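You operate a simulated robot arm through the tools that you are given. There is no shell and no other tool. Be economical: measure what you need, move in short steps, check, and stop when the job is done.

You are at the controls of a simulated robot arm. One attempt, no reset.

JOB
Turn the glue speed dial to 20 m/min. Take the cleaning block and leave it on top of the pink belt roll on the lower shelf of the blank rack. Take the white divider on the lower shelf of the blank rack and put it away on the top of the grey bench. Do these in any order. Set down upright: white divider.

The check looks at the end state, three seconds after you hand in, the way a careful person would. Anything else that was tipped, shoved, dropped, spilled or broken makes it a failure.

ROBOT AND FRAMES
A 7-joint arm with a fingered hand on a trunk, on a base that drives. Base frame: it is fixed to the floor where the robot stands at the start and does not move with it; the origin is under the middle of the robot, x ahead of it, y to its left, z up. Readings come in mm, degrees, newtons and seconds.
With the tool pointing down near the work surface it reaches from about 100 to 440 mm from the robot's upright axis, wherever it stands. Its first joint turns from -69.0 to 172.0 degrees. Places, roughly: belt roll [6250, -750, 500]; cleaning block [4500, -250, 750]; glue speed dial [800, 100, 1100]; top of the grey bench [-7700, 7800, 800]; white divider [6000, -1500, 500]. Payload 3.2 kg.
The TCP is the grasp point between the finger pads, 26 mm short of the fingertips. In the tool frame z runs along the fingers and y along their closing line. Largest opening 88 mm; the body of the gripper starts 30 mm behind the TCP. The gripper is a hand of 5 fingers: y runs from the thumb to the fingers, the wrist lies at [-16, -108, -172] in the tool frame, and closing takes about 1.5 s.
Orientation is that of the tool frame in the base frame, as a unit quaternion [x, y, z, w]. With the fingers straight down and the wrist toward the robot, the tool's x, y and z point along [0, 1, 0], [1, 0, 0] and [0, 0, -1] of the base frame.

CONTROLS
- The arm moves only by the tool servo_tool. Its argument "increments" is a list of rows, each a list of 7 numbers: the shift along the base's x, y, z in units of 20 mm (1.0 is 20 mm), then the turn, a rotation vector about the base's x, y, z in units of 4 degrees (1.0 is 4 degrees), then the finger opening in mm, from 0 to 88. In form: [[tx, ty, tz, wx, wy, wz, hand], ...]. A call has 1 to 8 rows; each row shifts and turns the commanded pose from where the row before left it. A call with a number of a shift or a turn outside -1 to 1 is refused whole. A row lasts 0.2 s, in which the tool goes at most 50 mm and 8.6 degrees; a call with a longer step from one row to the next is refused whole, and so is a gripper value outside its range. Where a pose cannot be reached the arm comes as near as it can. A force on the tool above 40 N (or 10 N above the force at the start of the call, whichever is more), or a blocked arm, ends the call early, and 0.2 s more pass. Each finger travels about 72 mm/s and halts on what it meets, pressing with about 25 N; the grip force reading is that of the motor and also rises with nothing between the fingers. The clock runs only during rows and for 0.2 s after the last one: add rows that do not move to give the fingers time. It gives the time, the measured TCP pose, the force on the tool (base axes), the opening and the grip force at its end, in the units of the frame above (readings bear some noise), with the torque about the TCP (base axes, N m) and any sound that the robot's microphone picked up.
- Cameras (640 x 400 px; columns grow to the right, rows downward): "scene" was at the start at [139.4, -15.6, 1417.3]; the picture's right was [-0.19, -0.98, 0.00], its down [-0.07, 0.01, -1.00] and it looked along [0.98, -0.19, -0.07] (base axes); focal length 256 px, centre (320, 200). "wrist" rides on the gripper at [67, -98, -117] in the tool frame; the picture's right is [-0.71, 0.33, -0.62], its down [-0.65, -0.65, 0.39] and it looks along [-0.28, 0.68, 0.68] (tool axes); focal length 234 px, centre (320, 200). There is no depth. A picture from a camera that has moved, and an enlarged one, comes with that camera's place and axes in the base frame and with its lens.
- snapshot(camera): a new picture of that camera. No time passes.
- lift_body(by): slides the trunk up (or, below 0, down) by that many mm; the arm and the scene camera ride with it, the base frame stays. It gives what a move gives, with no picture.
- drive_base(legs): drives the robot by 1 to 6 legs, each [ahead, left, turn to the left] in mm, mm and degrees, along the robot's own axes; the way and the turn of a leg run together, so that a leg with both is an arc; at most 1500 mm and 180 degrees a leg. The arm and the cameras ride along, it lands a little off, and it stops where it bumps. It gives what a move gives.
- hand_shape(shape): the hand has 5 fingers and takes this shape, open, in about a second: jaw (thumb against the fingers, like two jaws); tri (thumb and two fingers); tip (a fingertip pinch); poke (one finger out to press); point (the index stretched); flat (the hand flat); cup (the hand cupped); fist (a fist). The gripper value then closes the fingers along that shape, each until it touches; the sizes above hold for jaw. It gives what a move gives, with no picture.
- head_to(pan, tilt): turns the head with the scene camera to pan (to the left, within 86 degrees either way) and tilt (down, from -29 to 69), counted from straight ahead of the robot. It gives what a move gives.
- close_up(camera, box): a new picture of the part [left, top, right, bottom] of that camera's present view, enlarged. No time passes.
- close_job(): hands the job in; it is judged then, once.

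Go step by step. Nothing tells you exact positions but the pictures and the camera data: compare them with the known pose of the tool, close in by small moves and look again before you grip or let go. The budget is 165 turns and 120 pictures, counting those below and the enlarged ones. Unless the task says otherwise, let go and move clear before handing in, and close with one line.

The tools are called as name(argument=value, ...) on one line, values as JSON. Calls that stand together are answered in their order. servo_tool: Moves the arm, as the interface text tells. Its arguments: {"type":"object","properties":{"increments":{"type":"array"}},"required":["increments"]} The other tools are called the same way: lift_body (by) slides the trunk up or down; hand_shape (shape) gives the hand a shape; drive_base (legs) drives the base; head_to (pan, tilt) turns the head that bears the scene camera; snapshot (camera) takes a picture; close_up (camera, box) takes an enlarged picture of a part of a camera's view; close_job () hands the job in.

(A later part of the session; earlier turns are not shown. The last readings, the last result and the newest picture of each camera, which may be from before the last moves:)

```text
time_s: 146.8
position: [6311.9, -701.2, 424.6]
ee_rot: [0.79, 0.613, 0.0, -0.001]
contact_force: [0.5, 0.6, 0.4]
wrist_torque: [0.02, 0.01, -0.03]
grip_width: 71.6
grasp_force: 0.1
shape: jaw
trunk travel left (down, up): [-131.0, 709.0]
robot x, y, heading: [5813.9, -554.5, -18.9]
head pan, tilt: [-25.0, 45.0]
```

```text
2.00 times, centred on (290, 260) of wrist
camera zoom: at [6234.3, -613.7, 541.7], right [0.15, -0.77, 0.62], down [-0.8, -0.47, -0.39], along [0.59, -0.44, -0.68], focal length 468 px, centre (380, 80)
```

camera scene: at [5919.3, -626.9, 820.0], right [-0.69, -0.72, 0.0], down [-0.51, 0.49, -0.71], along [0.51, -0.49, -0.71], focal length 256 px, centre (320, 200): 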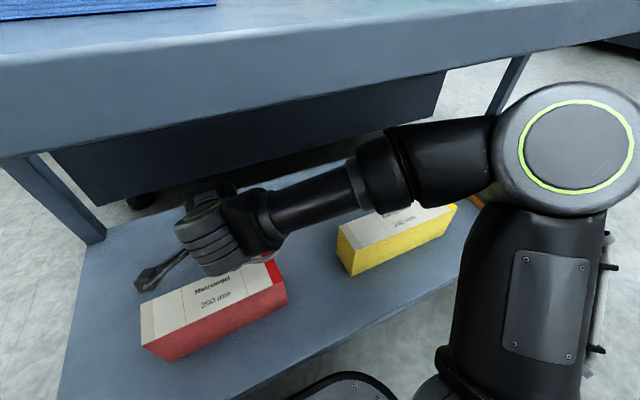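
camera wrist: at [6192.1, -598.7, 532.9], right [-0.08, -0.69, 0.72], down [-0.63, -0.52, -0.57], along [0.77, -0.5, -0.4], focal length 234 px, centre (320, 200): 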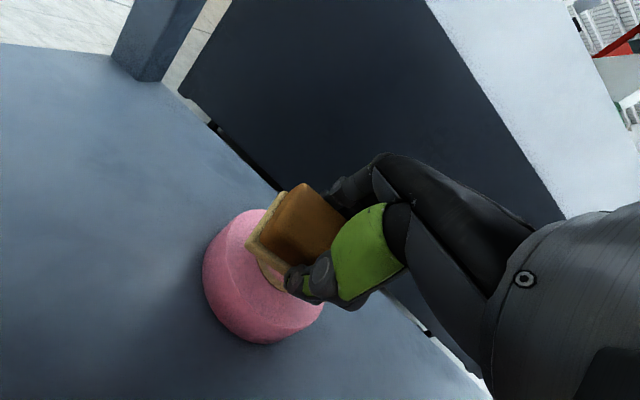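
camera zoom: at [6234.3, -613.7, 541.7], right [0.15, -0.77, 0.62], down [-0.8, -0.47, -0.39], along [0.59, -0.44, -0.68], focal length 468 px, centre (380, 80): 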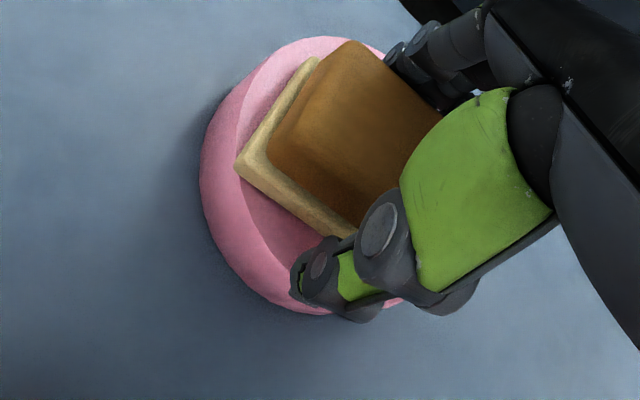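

Released and seated flat. I'll rise clear with the arm.

servo_tool(increments=[[0, 0, 0.4, 0, 0, 0, 80], [0, 0, 0.5, 0, 0, 0, 80], [0, 0, 0.5, 0, 0, 0, 80], [0, 0, 0.5, 0, 0, 0, 80], [0, 0, 0.5, 0, 0, 0, 80], [0, 0, 0.5, 0, 0, 0, 80], [0, 0, 0.4, 0, 0, 0, 80], [0, 0, 0, 0, 0, 0, 80]])

snapshot(camera="wrist")

snapshot(camera="scene")

```text
time_s: 148.6
position: [6312.7, -701.9, 491.6]
ee_rot: [0.79, 0.613, 0.0, -0.002]
contact_force: [0.0, 0.4, -0.8]
wrist_torque: [0.02, -0.02, -0.01]
grip_width: 79.5
grasp_force: 0.0
shape: jaw
trunk travel left (down, up): [-131.0, 709.0]
robot x, y, heading: [5813.2, -557.1, -18.9]
head pan, tilt: [-25.0, 45.0]
```

```text
53 pictures are left
camera wrist: at [6234.4, -614.0, 608.4], right [0.15, -0.77, 0.62], down [-0.8, -0.47, -0.39], along [0.59, -0.44, -0.68], focal length 234 px, centre (320, 200)
```

wrist: 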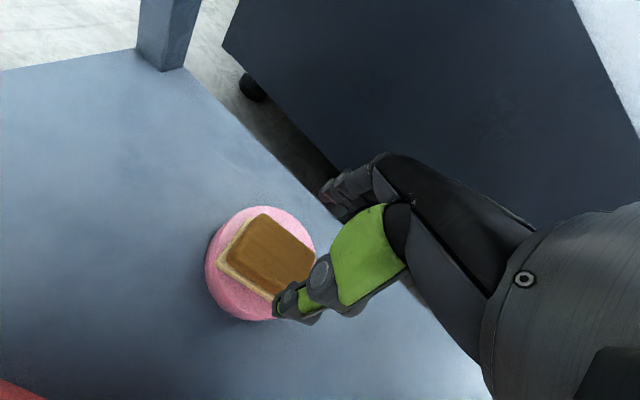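

```text
52 pictures are left
camera scene: at [5918.9, -627.1, 807.7], right [-0.69, -0.72, 0.0], down [-0.51, 0.49, -0.71], along [0.51, -0.49, -0.71], focal length 256 px, centre (320, 200)
```

scene: 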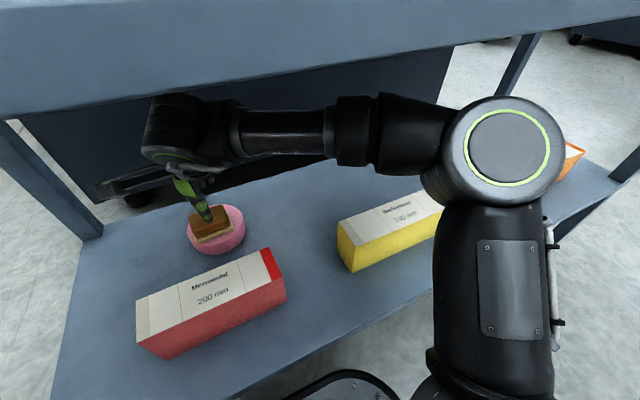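

The block sits well on the roll. I'll rise a touch more, back out straight and go over to view the divider.

servo_tool(increments=[[0, 0, 0.3, 0, 0, 0, 80], [0, 0, 0.3, 0, 0, 0, 80], [0, 0, 0, 0, 0, 0, 80]])

drive_base(legs=[[-420, 0, 0], [0, -800, 0]])

head_to(pan=0, tilt=25)

snapshot(camera="scene")

snapshot(camera="wrist")

```text
time_s: 149.4
position: [6313.3, -702.2, 502.2]
ee_rot: [0.79, 0.613, -0.001, 0.0]
contact_force: [0.0, -0.2, 0.2]
wrist_torque: [0.0, 0.0, 0.0]
grip_width: 80.1
grasp_force: 0.0
shape: jaw
trunk travel left (down, up): [-131.0, 709.0]
robot x, y, heading: [5815.5, -556.5, -18.6]
head pan, tilt: [-25.0, 45.0]
```

```text
time_s: 155.8
position: [5660.9, -1319.8, 501.9]
ee_rot: [0.791, 0.611, 0.0, -0.003]
contact_force: [0.5, -1.0, 0.8]
wrist_torque: [0.02, 0.0, 0.01]
grip_width: 79.7
grasp_force: 0.1
shape: jaw
trunk travel left (down, up): [-131.0, 709.0]
robot x, y, heading: [5162.0, -1172.8, -18.8]
head pan, tilt: [-25.0, 45.0]
```

```text
time_s: 156.7
position: [5659.5, -1321.4, 502.7]
ee_rot: [0.792, 0.611, -0.001, -0.001]
contact_force: [0.8, -1.0, 0.1]
wrist_torque: [-0.02, -0.02, -0.01]
grip_width: 79.9
grasp_force: 0.1
shape: jaw
trunk travel left (down, up): [-131.0, 709.0]
robot x, y, heading: [5159.1, -1172.0, -19.1]
head pan, tilt: [0.0, 25.0]
```

```text
51 pictures are left
camera scene: at [5295.4, -1217.3, 838.2], right [-0.33, -0.95, 0.0], down [-0.4, 0.14, -0.91], along [0.86, -0.3, -0.42], focal length 256 px, centre (320, 200)
```

scene: 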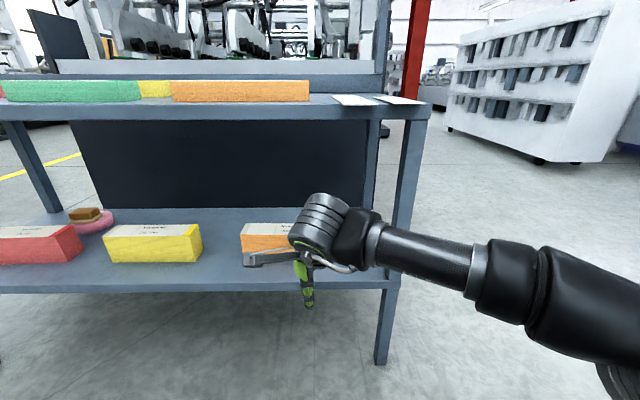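

```text
50 pictures are left
camera wrist: at [5582.3, -1231.9, 620.0], right [0.14, -0.77, 0.62], down [-0.8, -0.46, -0.39], along [0.59, -0.44, -0.68], focal length 234 px, centre (320, 200)
```

wrist: 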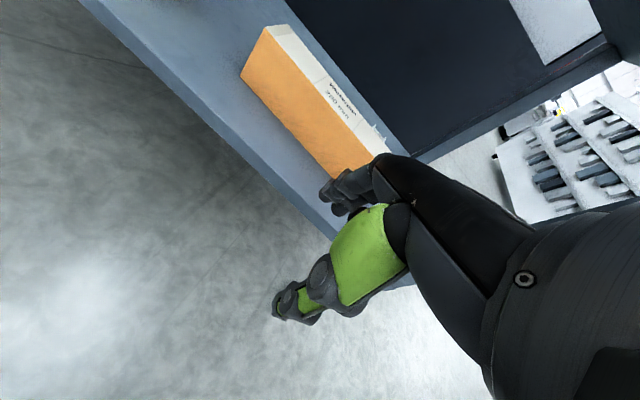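

The divider is hidden behind the orange carton and my hand. I'll raise the trunk for a better look.

lift_body(by=350)

snapshot(camera="scene")

snapshot(camera="wrist")

```text
time_s: 160.1
position: [5659.2, -1320.9, 852.5]
ee_rot: [0.791, 0.611, 0.001, -0.001]
contact_force: [-0.2, -0.7, 0.2]
wrist_torque: [0.0, -0.03, 0.03]
grip_width: 79.6
grasp_force: 0.0
shape: jaw
trunk travel left (down, up): [-481.0, 359.0]
robot x, y, heading: [5163.0, -1174.4, -19.0]
head pan, tilt: [0.0, 25.0]
```

```text
49 pictures are left
camera scene: at [5295.4, -1217.3, 1188.2], right [-0.33, -0.95, 0.0], down [-0.4, 0.14, -0.91], along [0.86, -0.3, -0.42], focal length 256 px, centre (320, 200)
```

scene: 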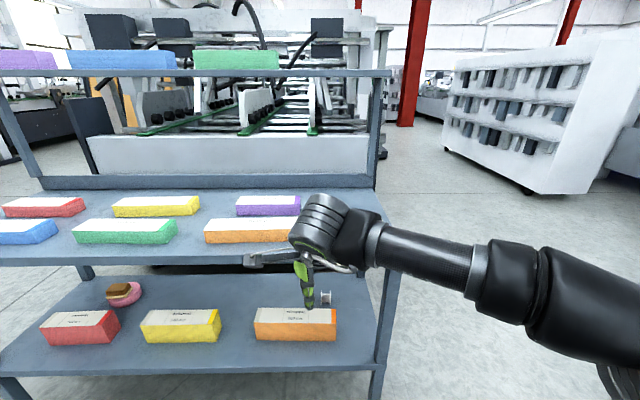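

```text
48 pictures are left
camera wrist: at [5582.4, -1232.0, 969.9], right [0.14, -0.77, 0.62], down [-0.8, -0.46, -0.39], along [0.59, -0.44, -0.68], focal length 234 px, centre (320, 200)
```

wrist: 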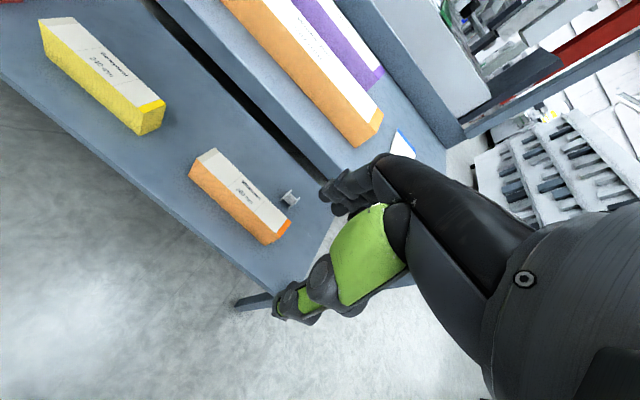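

close_up(camera="scene", box=[240, 270, 400, 370])

close_up(camera="wrist", box=[240, 160, 340, 230])

```text
4.00 times, centred on (320, 320) of scene
camera zoom: at [5295.4, -1217.3, 1188.2], right [-0.33, -0.95, 0.0], down [-0.4, 0.14, -0.91], along [0.86, -0.3, -0.42], focal length 1022 px, centre (320, -280)
```

zoom: 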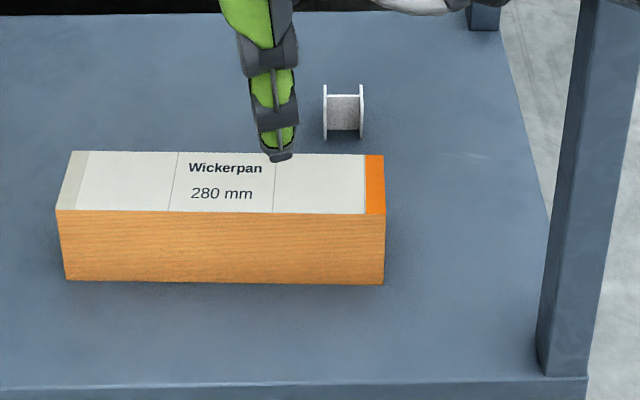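

```text
5.71 times, centred on (290, 195) of wrist
camera zoom: at [5582.4, -1232.0, 969.9], right [0.14, -0.77, 0.62], down [-0.8, -0.46, -0.39], along [0.59, -0.44, -0.68], focal length 1338 px, centre (491, 229)
```

zoom: 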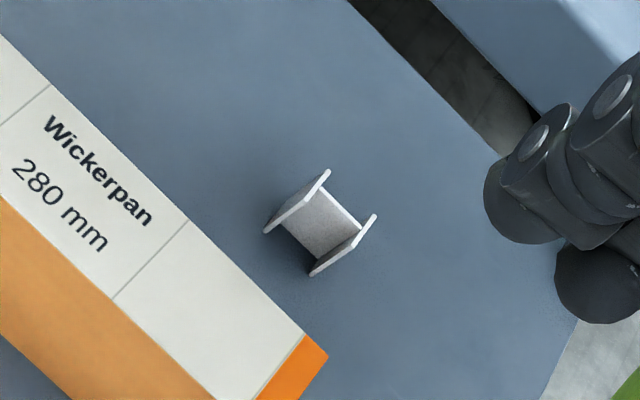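

The divider is a small white H-shaped piece near [6036, −1500], about 42 mm wide, behind the orange carton and close to the rack's right leg. I'll approach from the front-left, yawed right so the forearm clears the leg, with the tool pitched and closing sideways on the plates.

drive_base(legs=[[106, 270, 0], [0, 0, -29]])

servo_tool(increments=[[0, 0, 0, 0, 0, -1, 80], [0, 0, 0, 0, 0, -1, 80], [0, 0, 0, 0, 0, -1, 80], [0, 0, 0, 0, 0, -1, 80], [0, 0, 0, 0, 0, -1, 80], [0, 0, 0, 0, 0, -1, 80], [0, 0, 0, 0, 0, -1, 80], [0, 0, 0, 0, 0, -1, 80]])

servo_tool(increments=[[0, 0, 0, 0, 0, -1, 80], [0, 0, 0, 0, 0, -1, 80], [0, 0, 0, 0, 0, -1, 80], [0, 0, 0, 0, 0, -1, 80], [0, 0, 0, 0, 0, -1, 80], [0, 0, 0, 0, 0, -1, 80], [0, 0, 0, 0, 0, -1, 80], [0, 0, 0, 0, 0, -1, 80]])

```text
time_s: 163.6
position: [5710.7, -1326.8, 853.5]
ee_rot: [0.92, 0.392, 0.001, -0.001]
contact_force: [-0.1, 0.6, -0.6]
wrist_torque: [0.01, -0.04, 0.0]
grip_width: 79.7
grasp_force: 0.1
shape: jaw
trunk travel left (down, up): [-481.0, 359.0]
robot x, y, heading: [5347.3, -953.4, -48.3]
head pan, tilt: [0.0, 25.0]
```

```text
time_s: 165.4
position: [5711.2, -1327.0, 852.8]
ee_rot: [0.992, 0.123, 0.001, -0.001]
contact_force: [0.2, -0.6, 0.8]
wrist_torque: [0.03, 0.04, -0.01]
grip_width: 79.5
grasp_force: 0.1
shape: jaw
trunk travel left (down, up): [-481.0, 359.0]
robot x, y, heading: [5348.1, -958.2, -48.3]
head pan, tilt: [0.0, 25.0]
```

```text
time_s: 167.2
position: [5713.1, -1327.4, 851.5]
ee_rot: [0.988, -0.155, 0.0, -0.002]
contact_force: [0.4, 0.0, 0.3]
wrist_torque: [0.01, 0.03, 0.02]
grip_width: 79.7
grasp_force: 0.1
shape: jaw
trunk travel left (down, up): [-481.0, 359.0]
robot x, y, heading: [5352.9, -958.3, -48.0]
head pan, tilt: [0.0, 25.0]
```

Yaw is right. Next is the 45° pitch.

servo_tool(increments=[[0, 0, 0, -0.316, -0.949, 0, 80], [0, 0, 0, -0.316, -0.949, 0, 80], [0, 0, 0, -0.316, -0.949, 0, 80], [0, 0, 0, -0.316, -0.949, 0, 80], [0, 0, 0, -0.316, -0.949, 0, 80], [0, 0, 0, -0.316, -0.949, 0, 80], [0, 0, 0, 0, 0, 0, 80]])

servo_tool(increments=[[0, 0, 0, -0.316, -0.949, 0, 80], [0, 0, 0, -0.316, -0.949, 0, 80], [0, 0, 0, -0.316, -0.949, 0, 80], [0, 0, 0, -0.316, -0.949, 0, 80], [0, 0, 0, -0.316, -0.949, 0, 80], [0, 0, 0, 0, 0, 0, 80]])

snapshot(camera="scene")

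snapshot(camera="wrist")

```text
time_s: 168.8
position: [5711.7, -1327.0, 852.7]
ee_rot: [0.966, -0.151, 0.207, 0.033]
contact_force: [0.4, 0.5, 0.0]
wrist_torque: [-0.01, -0.01, 0.06]
grip_width: 79.6
grasp_force: 0.0
shape: jaw
trunk travel left (down, up): [-481.0, 359.0]
robot x, y, heading: [5347.2, -957.9, -48.0]
head pan, tilt: [0.0, 25.0]
```

```text
time_s: 170.2
position: [5711.9, -1328.6, 852.5]
ee_rot: [0.916, -0.143, 0.37, 0.061]
contact_force: [0.5, -0.7, 0.2]
wrist_torque: [0.02, 0.0, 0.0]
grip_width: 79.7
grasp_force: 0.1
shape: jaw
trunk travel left (down, up): [-481.0, 359.0]
robot x, y, heading: [5348.8, -955.5, -48.3]
head pan, tilt: [0.0, 25.0]
```

```text
45 pictures are left
camera scene: at [5443.5, -1060.0, 1188.2], right [-0.75, -0.67, 0.0], down [-0.28, 0.32, -0.91], along [0.6, -0.68, -0.42], focal length 256 px, centre (320, 200)
```

scene: 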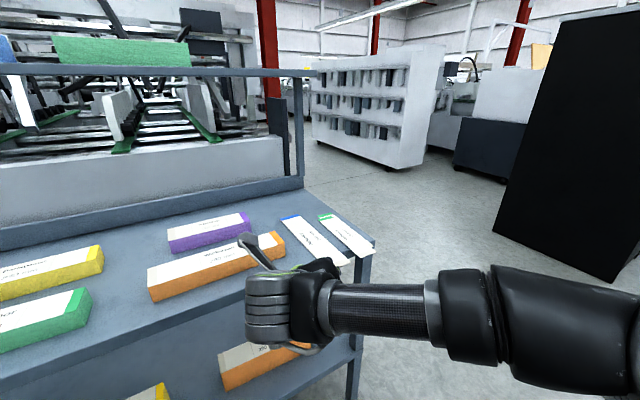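

```text
44 pictures are left
camera wrist: at [5709.9, -1224.4, 982.4], right [-1.0, -0.03, -0.04], down [0.01, 0.68, -0.73], along [0.05, -0.73, -0.68], focal length 234 px, centre (320, 200)
```

wrist: 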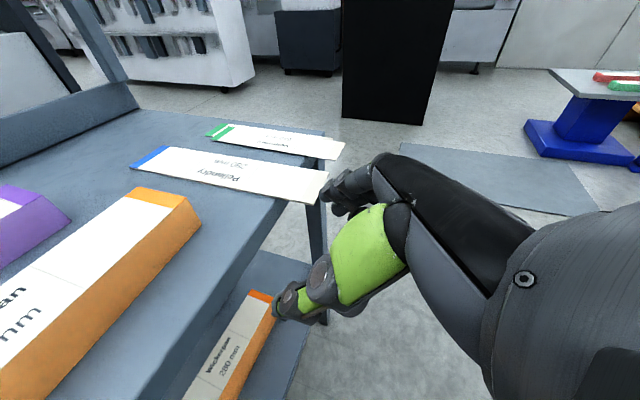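

This configuration is fully reachable, with the forearm running right and outward. I'll lower to shelf-gap height and drive part way in.

lift_body(by=-357)

drive_base(legs=[[198, 57, 0]])

head_to(pan=-10, tilt=40)

snapshot(camera="scene")

snapshot(camera="wrist")

```text
time_s: 173.6
position: [5712.1, -1327.1, 495.3]
ee_rot: [0.916, -0.143, 0.371, 0.06]
contact_force: [0.4, -0.1, -1.0]
wrist_torque: [-0.03, 0.0, 0.0]
grip_width: 79.9
grasp_force: 0.0
shape: jaw
trunk travel left (down, up): [-124.0, 716.0]
robot x, y, heading: [5344.6, -959.2, -48.2]
head pan, tilt: [0.0, 25.0]
```

```text
time_s: 175.3
position: [5887.4, -1437.3, 495.9]
ee_rot: [0.916, -0.144, 0.37, 0.061]
contact_force: [1.1, -0.1, 0.2]
wrist_torque: [0.01, -0.01, 0.03]
grip_width: 79.6
grasp_force: 0.0
shape: jaw
trunk travel left (down, up): [-124.0, 716.0]
robot x, y, heading: [5523.8, -1065.2, -47.9]
head pan, tilt: [0.0, 25.0]
```

```text
time_s: 176.0
position: [5885.7, -1436.2, 496.0]
ee_rot: [0.915, -0.143, 0.371, 0.061]
contact_force: [-0.3, 0.0, 0.4]
wrist_torque: [-0.01, -0.03, -0.02]
grip_width: 79.6
grasp_force: 0.1
shape: jaw
trunk travel left (down, up): [-124.0, 716.0]
robot x, y, heading: [5521.2, -1064.9, -48.3]
head pan, tilt: [-10.0, 40.0]
```

```text
43 pictures are left
camera scene: at [5600.8, -1172.9, 808.0], right [-0.85, -0.53, 0.0], down [-0.34, 0.55, -0.77], along [0.4, -0.65, -0.64], focal length 256 px, centre (320, 200)
```

scene: 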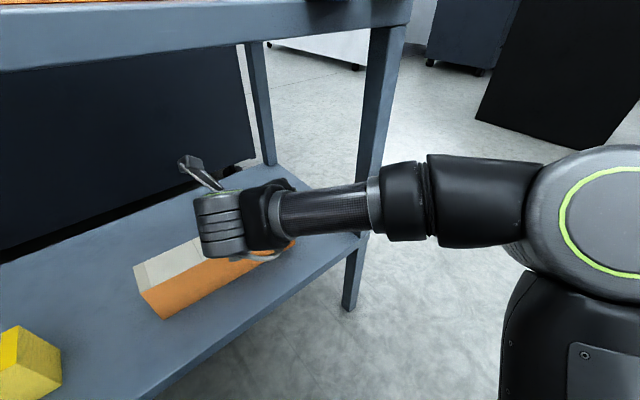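

```text
42 pictures are left
camera wrist: at [5884.0, -1333.7, 625.4], right [-1.0, -0.03, -0.04], down [0.01, 0.68, -0.73], along [0.05, -0.73, -0.68], focal length 234 px, centre (320, 200)
```

wrist: 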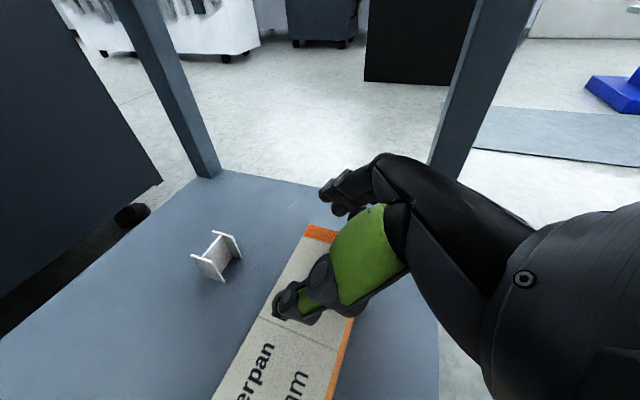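

The forearm would pass only about 70 mm from the right leg, so I'll back out, yaw the base 12° more to the right, and reach out a bit further for more clearance.

drive_base(legs=[[-143, 7, 0], [0, 0, -12]])

servo_tool(increments=[[0.6, -0.2, 0, 0, 0, 0.75, 80], [0.6, -0.2, 0, 0, 0, 0.75, 80], [0.6, -0.2, 0, 0, 0, 0.75, 80], [0.6, -0.2, 0, 0, 0, 0.75, 80], [0.6, -0.2, 0, 0, 0, 0, 80], [0.2, -0.07, 0, 0, 0, 0, 80]])

```text
time_s: 178.1
position: [5711.6, -1393.5, 494.9]
ee_rot: [0.896, -0.238, 0.362, 0.1]
contact_force: [0.1, -0.9, 0.0]
wrist_torque: [-0.02, 0.01, 0.0]
grip_width: 79.8
grasp_force: 0.1
shape: jaw
trunk travel left (down, up): [-124.0, 716.0]
robot x, y, heading: [5431.6, -956.7, -59.9]
head pan, tilt: [-10.0, 40.0]
```

```text
time_s: 179.5
position: [5775.7, -1414.1, 497.0]
ee_rot: [0.916, -0.143, 0.371, 0.061]
contact_force: [-1.2, -0.4, 0.8]
wrist_torque: [0.01, -0.02, 0.0]
grip_width: 79.6
grasp_force: 0.0
shape: jaw
trunk travel left (down, up): [-124.0, 716.0]
robot x, y, heading: [5433.9, -955.5, -59.9]
head pan, tilt: [-10.0, 40.0]
```

drive_base(legs=[[127, 112, 0]])

snapshot(camera="scene")

snapshot(camera="wrist")

```text
time_s: 181.0
position: [5934.8, -1471.2, 496.3]
ee_rot: [0.916, -0.144, 0.371, 0.062]
contact_force: [0.9, -0.9, -0.1]
wrist_torque: [0.0, 0.05, 0.0]
grip_width: 79.7
grasp_force: 0.0
shape: jaw
trunk travel left (down, up): [-124.0, 716.0]
robot x, y, heading: [5591.7, -1010.1, -59.9]
head pan, tilt: [-10.0, 40.0]
```

```text
41 pictures are left
camera scene: at [5647.5, -1132.3, 807.9], right [-0.94, -0.34, 0.0], down [-0.22, 0.6, -0.77], along [0.26, -0.72, -0.64], focal length 256 px, centre (320, 200)
```

scene: 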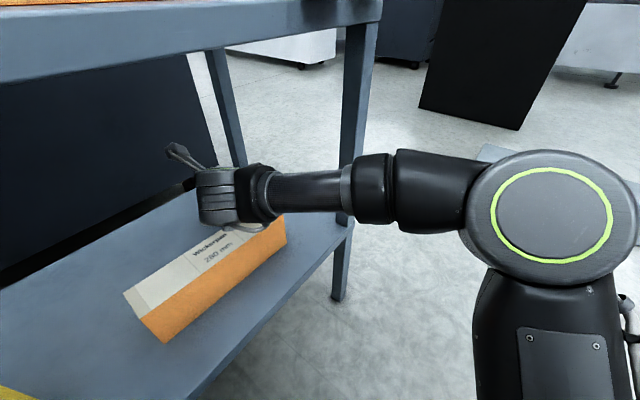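

```text
40 pictures are left
camera wrist: at [5933.5, -1367.6, 625.5], right [-1.0, -0.03, -0.04], down [0.01, 0.68, -0.73], along [0.05, -0.73, -0.68], focal length 234 px, centre (320, 200)
```

wrist: 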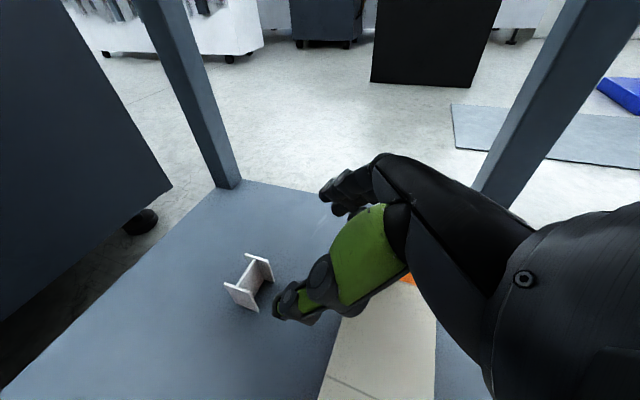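

close_up(camera="wrist", box=[200, 230, 320, 330])

```text
4.00 times, centred on (260, 280) of wrist
camera zoom: at [5933.5, -1367.6, 625.5], right [-1.0, -0.03, -0.04], down [0.01, 0.68, -0.73], along [0.05, -0.73, -0.68], focal length 937 px, centre (560, -120)
```

zoom: 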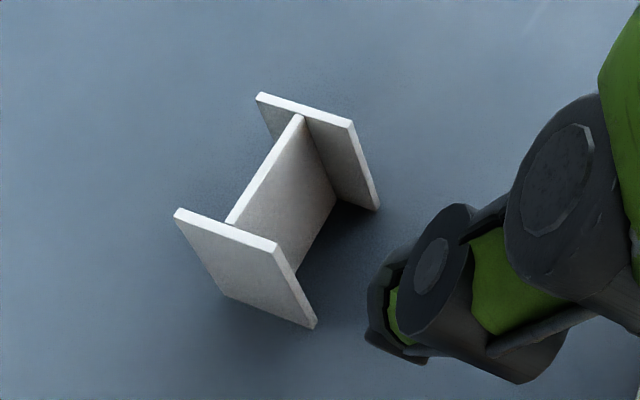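

The divider is an upright H: about 38 wide, 30 deep and 46 tall, centred at [6025, −1495], top at z ≈ 404. I'll drive 80 mm more in and reduce the pitch to 30°.

drive_base(legs=[[60, 53, 0]])

servo_tool(increments=[[0, 0, 0, 0.316, 0.949, 0, 80], [0, 0, 0, 0.316, 0.949, 0, 80], [0, 0, 0, 0.316, 0.949, 0, 80], [0, 0, 0, 0.237, 0.712, 0, 80], [0, 0, 0, 0, 0, 0, 80]])

snapshot(camera="scene")

snapshot(camera="wrist")

```text
time_s: 182.1
position: [6011.7, -1496.2, 496.1]
ee_rot: [0.916, -0.142, 0.37, 0.06]
contact_force: [0.0, 0.2, 1.8]
wrist_torque: [-0.02, -0.02, -0.02]
grip_width: 79.7
grasp_force: 0.0
shape: jaw
trunk travel left (down, up): [-124.0, 716.0]
robot x, y, heading: [5668.2, -1033.8, -60.1]
head pan, tilt: [-10.0, 40.0]
```

```text
time_s: 183.3
position: [6011.6, -1496.9, 496.1]
ee_rot: [0.957, -0.15, 0.247, 0.04]
contact_force: [0.0, -0.1, -0.5]
wrist_torque: [0.0, 0.0, 0.0]
grip_width: 79.5
grasp_force: 0.0
shape: jaw
trunk travel left (down, up): [-124.0, 716.0]
robot x, y, heading: [5668.2, -1033.7, -59.9]
head pan, tilt: [-10.0, 40.0]
```

```text
38 pictures are left
camera scene: at [5723.2, -1158.4, 807.9], right [-0.94, -0.34, 0.0], down [-0.22, 0.6, -0.77], along [0.26, -0.72, -0.64], focal length 256 px, centre (320, 200)
```

scene: 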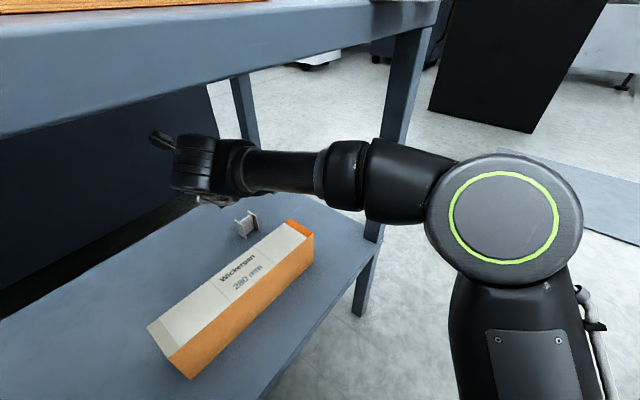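

```text
37 pictures are left
camera wrist: at [6042.5, -1404.5, 630.1], right [-0.98, -0.03, 0.2], down [-0.16, 0.74, -0.66], along [-0.13, -0.68, -0.73], focal length 234 px, centre (320, 200)
```

wrist: 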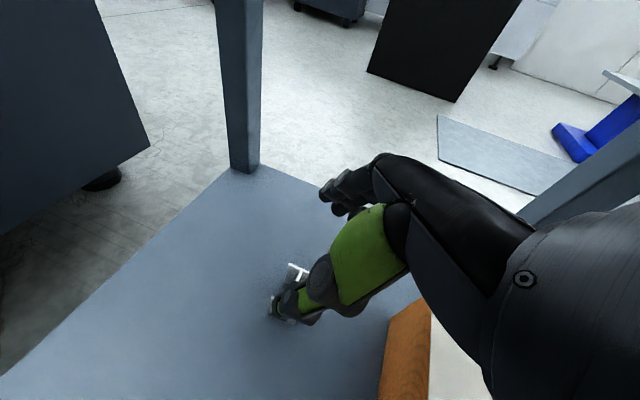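

The divider is confirmed at [6025, −1496]. I'll align and lower.

servo_tool(increments=[[0.33, 0.05, 0, 0, 0, 0, 80], [0.33, 0.03, 0, 0, 0, 0, 80], [0, 0, 0, 0, 0, 0, 80]])

lift_body(by=-50)

close_up(camera="wrist", box=[220, 200, 420, 360])

close_up(camera="scene", box=[160, 90, 340, 230])

```text
time_s: 184.1
position: [6024.1, -1495.5, 496.6]
ee_rot: [0.956, -0.15, 0.247, 0.041]
contact_force: [0.8, -0.4, 0.0]
wrist_torque: [0.03, 0.01, 0.03]
grip_width: 79.7
grasp_force: 0.1
shape: jaw
trunk travel left (down, up): [-124.0, 716.0]
robot x, y, heading: [5672.8, -1036.2, -60.2]
head pan, tilt: [-10.0, 40.0]
```

```text
time_s: 185.0
position: [6024.8, -1494.9, 447.3]
ee_rot: [0.956, -0.15, 0.248, 0.04]
contact_force: [0.0, -0.4, -0.7]
wrist_torque: [0.01, 0.01, -0.02]
grip_width: 79.7
grasp_force: 0.1
shape: jaw
trunk travel left (down, up): [-74.0, 766.0]
robot x, y, heading: [5666.8, -1032.8, -59.9]
head pan, tilt: [-10.0, 40.0]
```

```text
2.50 times, centred on (320, 280) of wrist
camera zoom: at [6055.6, -1403.0, 580.3], right [-0.98, -0.03, 0.2], down [-0.16, 0.74, -0.66], along [-0.13, -0.68, -0.73], focal length 585 px, centre (320, 0)
```

zoom: 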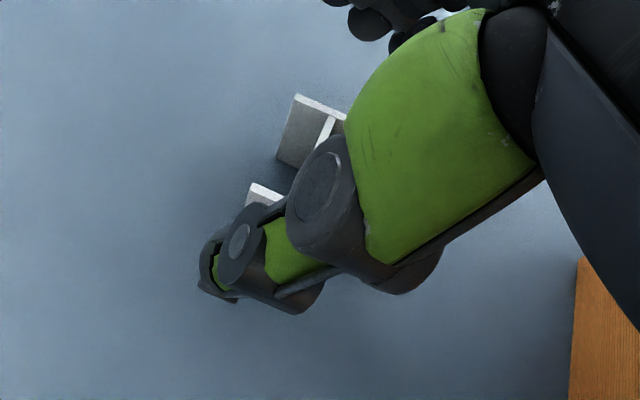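

```text
2.86 times, centred on (250, 160) of scene
camera zoom: at [5723.2, -1158.4, 757.9], right [-0.94, -0.34, 0.0], down [-0.22, 0.6, -0.77], along [0.26, -0.72, -0.64], focal length 730 px, centre (520, 314)
```

zoom: 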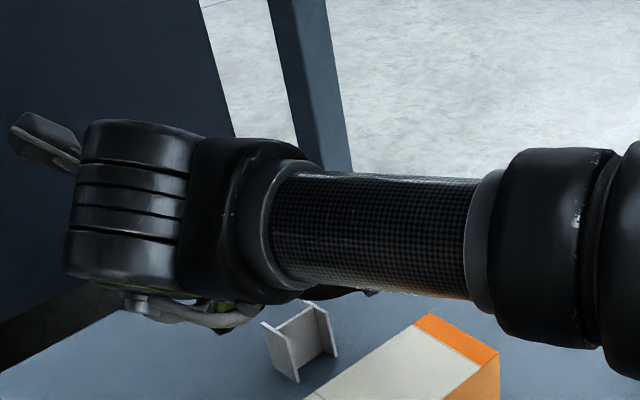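

lift_body(by=-28)

close_up(camera="wrist", box=[220, 200, 420, 360])

close_up(camera="scene", box=[160, 90, 340, 230])

```text
time_s: 185.7
position: [6024.7, -1495.1, 418.4]
ee_rot: [0.956, -0.149, 0.248, 0.04]
contact_force: [0.2, -0.3, -1.2]
wrist_torque: [0.01, 0.0, -0.04]
grip_width: 79.5
grasp_force: 0.1
shape: jaw
trunk travel left (down, up): [-46.0, 794.0]
robot x, y, heading: [5669.4, -1036.6, -60.2]
head pan, tilt: [-10.0, 40.0]
```

```text
2.50 times, centred on (320, 280) of wrist
camera zoom: at [6055.6, -1403.0, 552.3], right [-0.98, -0.03, 0.2], down [-0.16, 0.74, -0.66], along [-0.13, -0.68, -0.73], focal length 585 px, centre (320, 0)
```

zoom: 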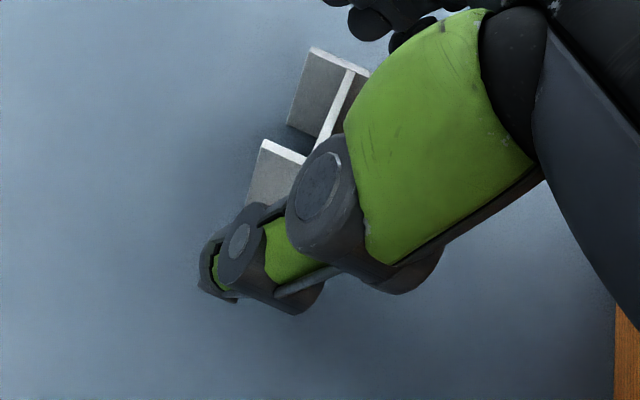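

```text
2.86 times, centred on (250, 160) of scene
camera zoom: at [5723.2, -1158.4, 729.9], right [-0.94, -0.34, 0.0], down [-0.22, 0.6, -0.77], along [0.26, -0.72, -0.64], focal length 730 px, centre (520, 314)
```

zoom: 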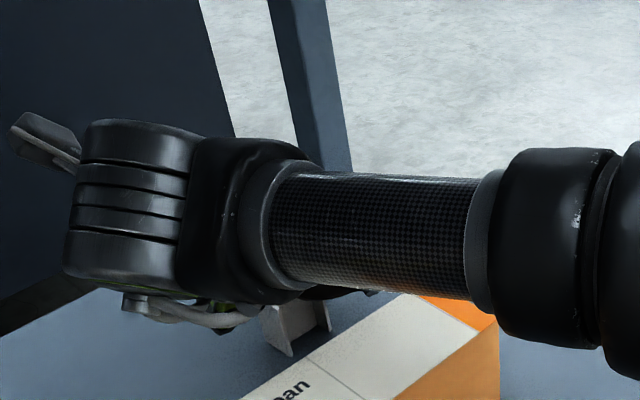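

The divider projects exactly at the grasp point. I'll lower the last 13 mm.

lift_body(by=-13)

close_up(camera="wrist", box=[220, 200, 420, 360])

```text
time_s: 186.3
position: [6023.7, -1495.9, 404.0]
ee_rot: [0.956, -0.15, 0.248, 0.04]
contact_force: [-0.3, 0.1, -0.3]
wrist_torque: [0.0, -0.01, 0.05]
grip_width: 79.5
grasp_force: 0.1
shape: jaw
trunk travel left (down, up): [-33.0, 807.0]
robot x, y, heading: [5670.2, -1036.7, -60.2]
head pan, tilt: [-10.0, 40.0]
```

```text
2.50 times, centred on (320, 280) of wrist
camera zoom: at [6055.7, -1403.0, 539.3], right [-0.98, -0.03, 0.2], down [-0.16, 0.74, -0.66], along [-0.13, -0.68, -0.73], focal length 585 px, centre (320, 0)
```

zoom: 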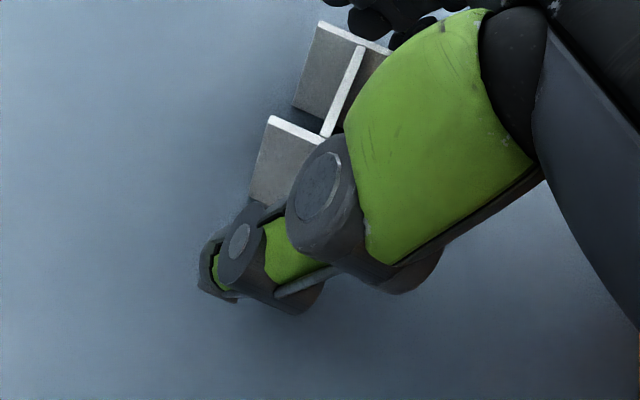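

servo_tool(increments=[[0, 0, 0, 0, 0, 0, 65], [0, 0, 0, 0, 0, 0, 52], [0, 0, 0, 0, 0, 0, 44], [0, 0, 0, 0, 0, 0, 38], [0, 0, 0, 0, 0, 0, 30], [0, 0, 0, 0, 0, 0, 30], [0, 0, 0, 0, 0, 0, 30]])

close_up(camera="wrist", box=[220, 200, 420, 360])

```text
time_s: 187.9
position: [6024.8, -1497.8, 404.1]
ee_rot: [0.957, -0.149, 0.247, 0.041]
contact_force: [0.0, 0.0, 1.2]
wrist_torque: [0.04, -0.03, -0.01]
grip_width: 34.8
grasp_force: 24.7
shape: jaw
trunk travel left (down, up): [-33.0, 807.0]
robot x, y, heading: [5666.2, -1034.6, -60.0]
head pan, tilt: [-10.0, 40.0]
```

```text
2.50 times, centred on (320, 280) of wrist
camera zoom: at [6055.7, -1403.0, 539.3], right [-0.98, -0.03, 0.2], down [-0.16, 0.74, -0.66], along [-0.13, -0.68, -0.73], focal length 585 px, centre (320, 0)
```

zoom: 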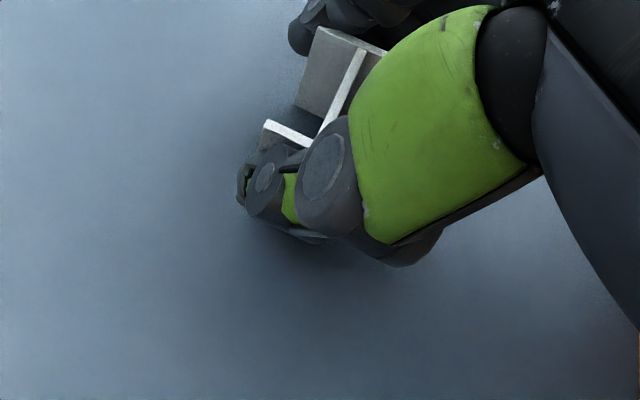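

Gripped at 35 mm. I'll lift clear of the carton.

lift_body(by=100)

close_up(camera="wrist", box=[220, 200, 420, 360])

snapshot(camera="scene")

```text
time_s: 189.2
position: [6025.4, -1495.6, 505.6]
ee_rot: [0.956, -0.15, 0.248, 0.039]
contact_force: [-0.6, 0.1, -0.2]
wrist_torque: [0.0, -0.01, -0.01]
grip_width: 35.0
grasp_force: 24.8
shape: jaw
trunk travel left (down, up): [-133.0, 707.0]
robot x, y, heading: [5670.5, -1034.7, -60.0]
head pan, tilt: [-10.0, 40.0]
```

```text
2.50 times, centred on (320, 280) of wrist
camera zoom: at [6055.7, -1403.0, 639.2], right [-0.98, -0.03, 0.2], down [-0.16, 0.74, -0.66], along [-0.13, -0.68, -0.73], focal length 585 px, centre (320, 0)
```

zoom: 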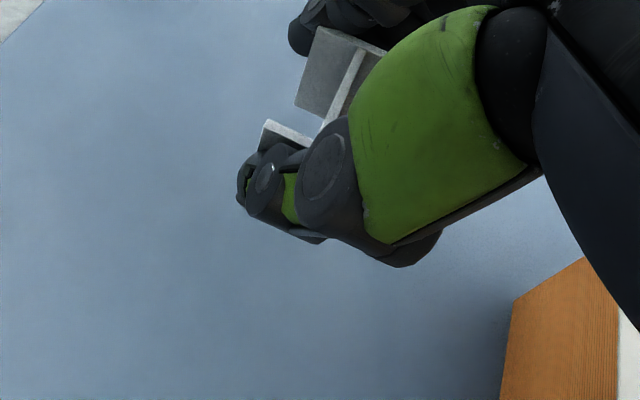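

```text
29 pictures are left
camera scene: at [5723.2, -1158.4, 816.9], right [-0.94, -0.34, 0.0], down [-0.22, 0.6, -0.77], along [0.26, -0.72, -0.64], focal length 256 px, centre (320, 200)
```

scene: 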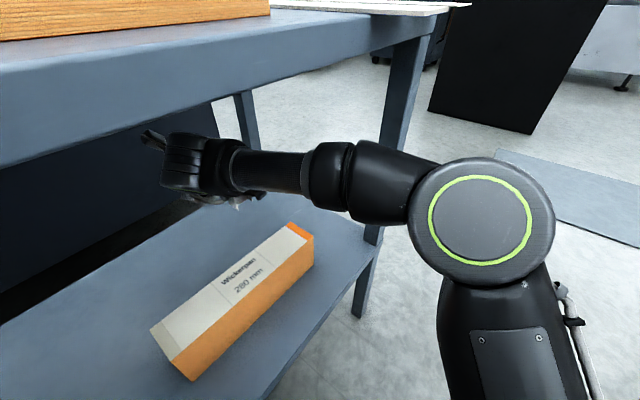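

The divider is held upright. I'll exit the way I came, raise the trunk, and turn toward the far aisle.

drive_base(legs=[[-449, -399, 0]])

lift_body(by=480)

drive_base(legs=[[0, 0, 132]])

head_to(pan=0, tilt=12)

snapshot(camera="scene")

```text
time_s: 192.6
position: [5458.1, -1304.4, 505.8]
ee_rot: [0.956, -0.15, 0.248, 0.04]
contact_force: [0.0, -0.6, 1.1]
wrist_torque: [0.0, -0.02, -0.03]
grip_width: 34.8
grasp_force: 24.7
shape: jaw
trunk travel left (down, up): [-133.0, 707.0]
robot x, y, heading: [5102.2, -846.7, -59.9]
head pan, tilt: [-10.0, 40.0]
```

```text
refused: 480 is not a number from -400 to 400
```

```text
time_s: 198.5
position: [5216.2, -277.1, 504.8]
ee_rot: [0.533, 0.808, 0.139, -0.209]
contact_force: [0.6, -0.2, 1.0]
wrist_torque: [-0.02, 0.03, 0.01]
grip_width: 34.5
grasp_force: 25.4
shape: jaw
trunk travel left (down, up): [-133.0, 707.0]
robot x, y, heading: [5104.7, -843.5, 70.9]
head pan, tilt: [-10.0, 40.0]
```

```text
time_s: 199.4
position: [5216.2, -276.1, 505.2]
ee_rot: [0.533, 0.808, 0.139, -0.209]
contact_force: [0.8, -0.3, -0.3]
wrist_torque: [-0.01, -0.03, -0.03]
grip_width: 34.7
grasp_force: 24.8
shape: jaw
trunk travel left (down, up): [-133.0, 707.0]
robot x, y, heading: [5101.6, -843.8, 70.9]
head pan, tilt: [0.0, 12.0]
```

```text
28 pictures are left
camera scene: at [5149.2, -708.3, 861.3], right [0.94, -0.33, 0.0], down [-0.07, -0.2, -0.98], along [0.32, 0.92, -0.21], focal length 256 px, centre (320, 200)
```

scene: 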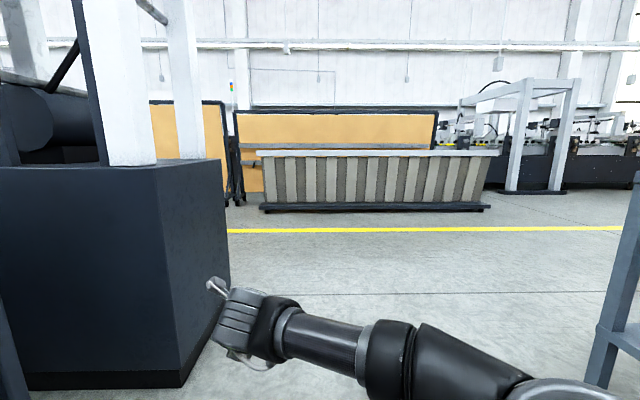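

The way north is clear, with a yellow line ahead and open floor before it. I'll raise the trunk, drive up, and turn west.

lift_body(by=400)

drive_base(legs=[[0, -150, 0], [1400, 0, 0], [720, 0, 0], [0, 0, 91]])

snapshot(camera="scene")

```text
time_s: 203.2
position: [5216.3, -276.8, 905.3]
ee_rot: [0.533, 0.808, 0.139, -0.21]
contact_force: [-0.7, 1.0, -0.8]
wrist_torque: [0.01, -0.03, -0.01]
grip_width: 34.6
grasp_force: 24.8
shape: jaw
trunk travel left (down, up): [-533.0, 307.0]
robot x, y, heading: [5103.6, -845.8, 70.9]
head pan, tilt: [0.0, 12.0]
```

```text
time_s: 218.6
position: [5349.8, 1199.1, 904.4]
ee_rot: [-0.211, 0.945, -0.054, -0.244]
contact_force: [-0.6, -0.6, -0.4]
wrist_torque: [0.03, 0.01, 0.03]
grip_width: 34.3
grasp_force: 25.0
shape: jaw
trunk travel left (down, up): [-533.0, 307.0]
robot x, y, heading: [5924.6, 1106.8, 163.1]
head pan, tilt: [0.0, 12.0]
```

```text
27 pictures are left
camera scene: at [5785.7, 1148.6, 1261.4], right [0.29, 0.96, 0.0], down [0.2, -0.06, -0.98], along [-0.93, 0.29, -0.21], focal length 256 px, centre (320, 200)
```

scene: 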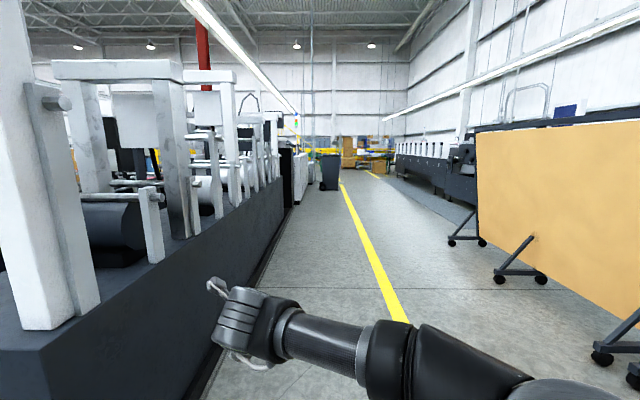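

A clear aisle lies ahead, with a bin far down it near the line. I'll shift right and drive along.

drive_base(legs=[[0, 0, -2], [1250, -780, 0], [1500, 0, 0], [1500, 0, 0], [1500, 0, 0]])

snapshot(camera="scene")

```text
time_s: 247.3
position: [203.5, 3889.6, 904.7]
ee_rot: [-0.19, 0.949, -0.049, -0.246]
contact_force: [-0.2, 0.4, 0.2]
wrist_torque: [-0.03, 0.01, -0.03]
grip_width: 34.2
grasp_force: 24.8
shape: jaw
trunk travel left (down, up): [-533.0, 307.0]
robot x, y, heading: [772.1, 3767.2, 159.9]
head pan, tilt: [0.0, 12.0]
```

```text
26 pictures are left
camera scene: at [635.8, 3820.4, 1261.3], right [0.34, 0.94, 0.0], down [0.2, -0.07, -0.98], along [-0.92, 0.33, -0.21], focal length 256 px, centre (320, 200)
```

scene: 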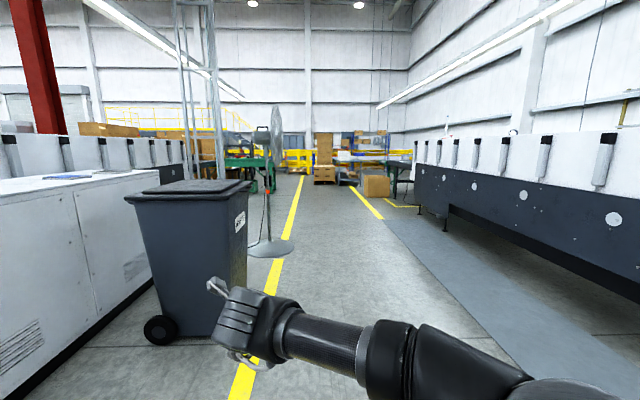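

The bin and fan stand on the left. I'll shift right 400 mm and drive on toward the far end.

drive_base(legs=[[1200, -400, 0], [1500, 0, 0], [1500, 0, 0], [1200, 0, 0]])

snapshot(camera="scene")

```text
time_s: 273.4
position: [-4756.2, 6083.3, 905.1]
ee_rot: [-0.188, 0.949, -0.048, -0.247]
contact_force: [0.8, 0.7, 0.5]
wrist_torque: [0.02, -0.01, -0.02]
grip_width: 34.4
grasp_force: 25.1
shape: jaw
trunk travel left (down, up): [-533.0, 307.0]
robot x, y, heading: [-4187.9, 5964.9, 159.9]
head pan, tilt: [0.0, 12.0]
```

```text
25 pictures are left
camera scene: at [-4324.6, 6013.6, 1261.3], right [0.34, 0.94, 0.0], down [0.2, -0.07, -0.98], along [-0.92, 0.33, -0.21], focal length 256 px, centre (320, 200)
```

scene: 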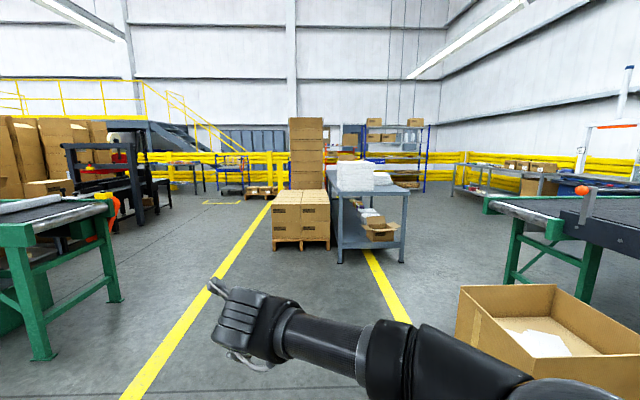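

I see the grey bench ahead with a white stack and papers on top, and a pallet of boxes to its left. I'll approach its near end.

drive_base(legs=[[1500, -280, 0]])

head_to(pan=-15, tilt=25)

snapshot(camera="scene")

```text
refused: leg 1 is longer than a leg can be; nothing moved
```

```text
time_s: 274.2
position: [-4756.5, 6083.1, 905.2]
ee_rot: [-0.188, 0.95, -0.047, -0.246]
contact_force: [0.5, -0.1, 0.0]
wrist_torque: [0.01, 0.01, 0.0]
grip_width: 34.4
grasp_force: 25.0
shape: jaw
trunk travel left (down, up): [-533.0, 307.0]
robot x, y, heading: [-4189.8, 5964.0, 160.2]
head pan, tilt: [-15.0, 25.0]
```

```text
24 pictures are left
camera scene: at [-4312.4, 6034.4, 1240.3], right [0.57, 0.82, 0.0], down [0.35, -0.24, -0.91], along [-0.74, 0.52, -0.42], focal length 256 px, centre (320, 200)
```

scene: 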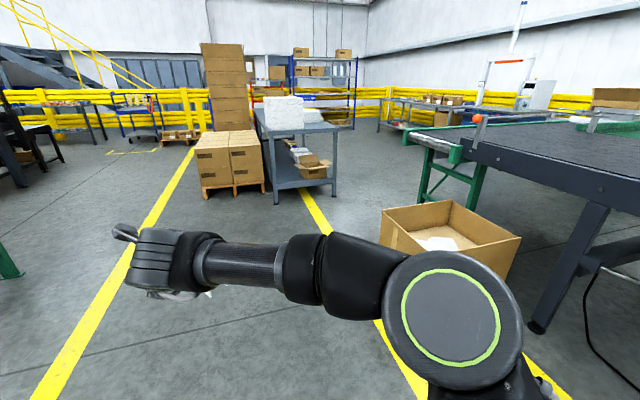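

drive_base(legs=[[1400, -200, 0], [350, -300, 0]])

snapshot(camera="scene")

```text
time_s: 283.7
position: [-6237.0, 7170.7, 905.3]
ee_rot: [-0.182, 0.951, -0.047, -0.247]
contact_force: [0.1, -0.7, -0.3]
wrist_torque: [0.0, -0.01, 0.0]
grip_width: 34.5
grasp_force: 25.2
shape: jaw
trunk travel left (down, up): [-533.0, 307.0]
robot x, y, heading: [-5668.7, 7037.5, 159.4]
head pan, tilt: [-15.0, 25.0]
```

```text
23 pictures are left
camera scene: at [-5793.5, 7115.5, 1240.2], right [0.58, 0.81, 0.0], down [0.34, -0.25, -0.91], along [-0.74, 0.53, -0.42], focal length 256 px, centre (320, 200)
```

scene: 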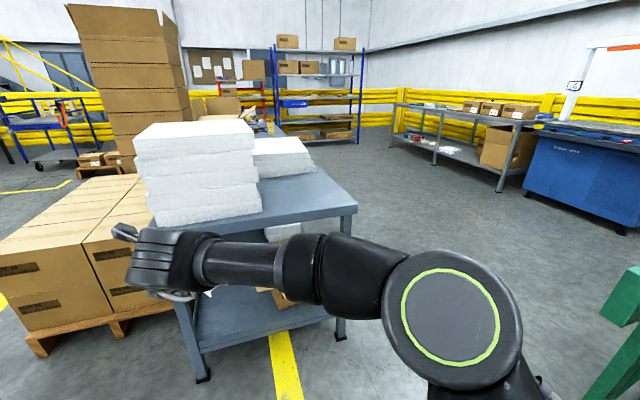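

The bench in front has its top near z = 790, but the hint [−7700, 7800] lies somewhat beyond it. I'll raise up to see over the white stacks.

lift_body(by=300)

snapshot(camera="scene")

```text
time_s: 286.7
position: [-6236.3, 7171.0, 1206.1]
ee_rot: [-0.183, 0.951, -0.045, -0.247]
contact_force: [0.1, -1.2, -1.2]
wrist_torque: [-0.03, 0.0, 0.0]
grip_width: 34.5
grasp_force: 25.1
shape: jaw
trunk travel left (down, up): [-833.0, 7.0]
robot x, y, heading: [-5671.4, 7039.2, 159.3]
head pan, tilt: [-15.0, 25.0]
```

```text
22 pictures are left
camera scene: at [-5793.4, 7115.1, 1540.2], right [0.58, 0.81, 0.0], down [0.34, -0.25, -0.91], along [-0.74, 0.53, -0.42], focal length 256 px, centre (320, 200)
```

scene: 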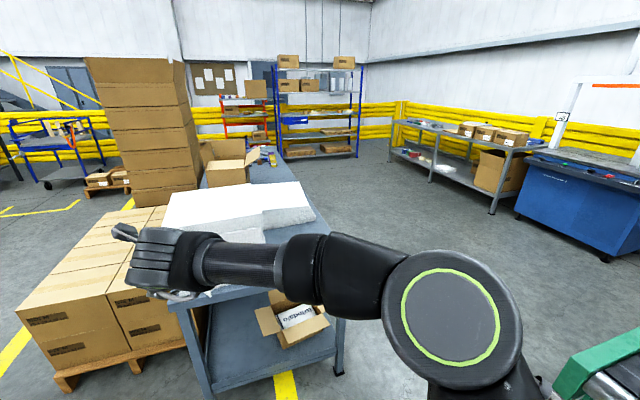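

close_up(camera="scene", box=[150, 140, 350, 265])

```text
3.20 times, centred on (250, 202) of scene
camera zoom: at [-5793.4, 7115.1, 1540.2], right [0.58, 0.81, 0.0], down [0.34, -0.25, -0.91], along [-0.74, 0.53, -0.42], focal length 817 px, centre (544, 192)
```

zoom: 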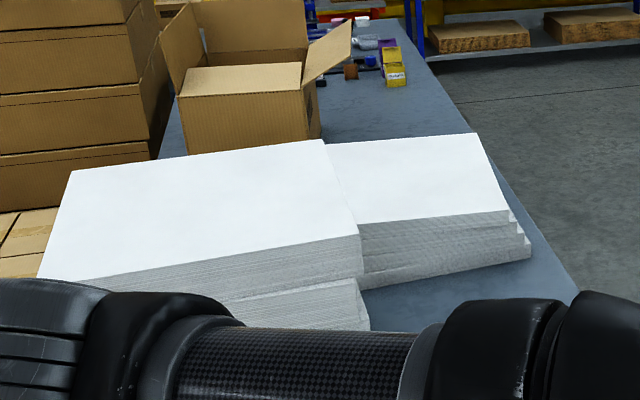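

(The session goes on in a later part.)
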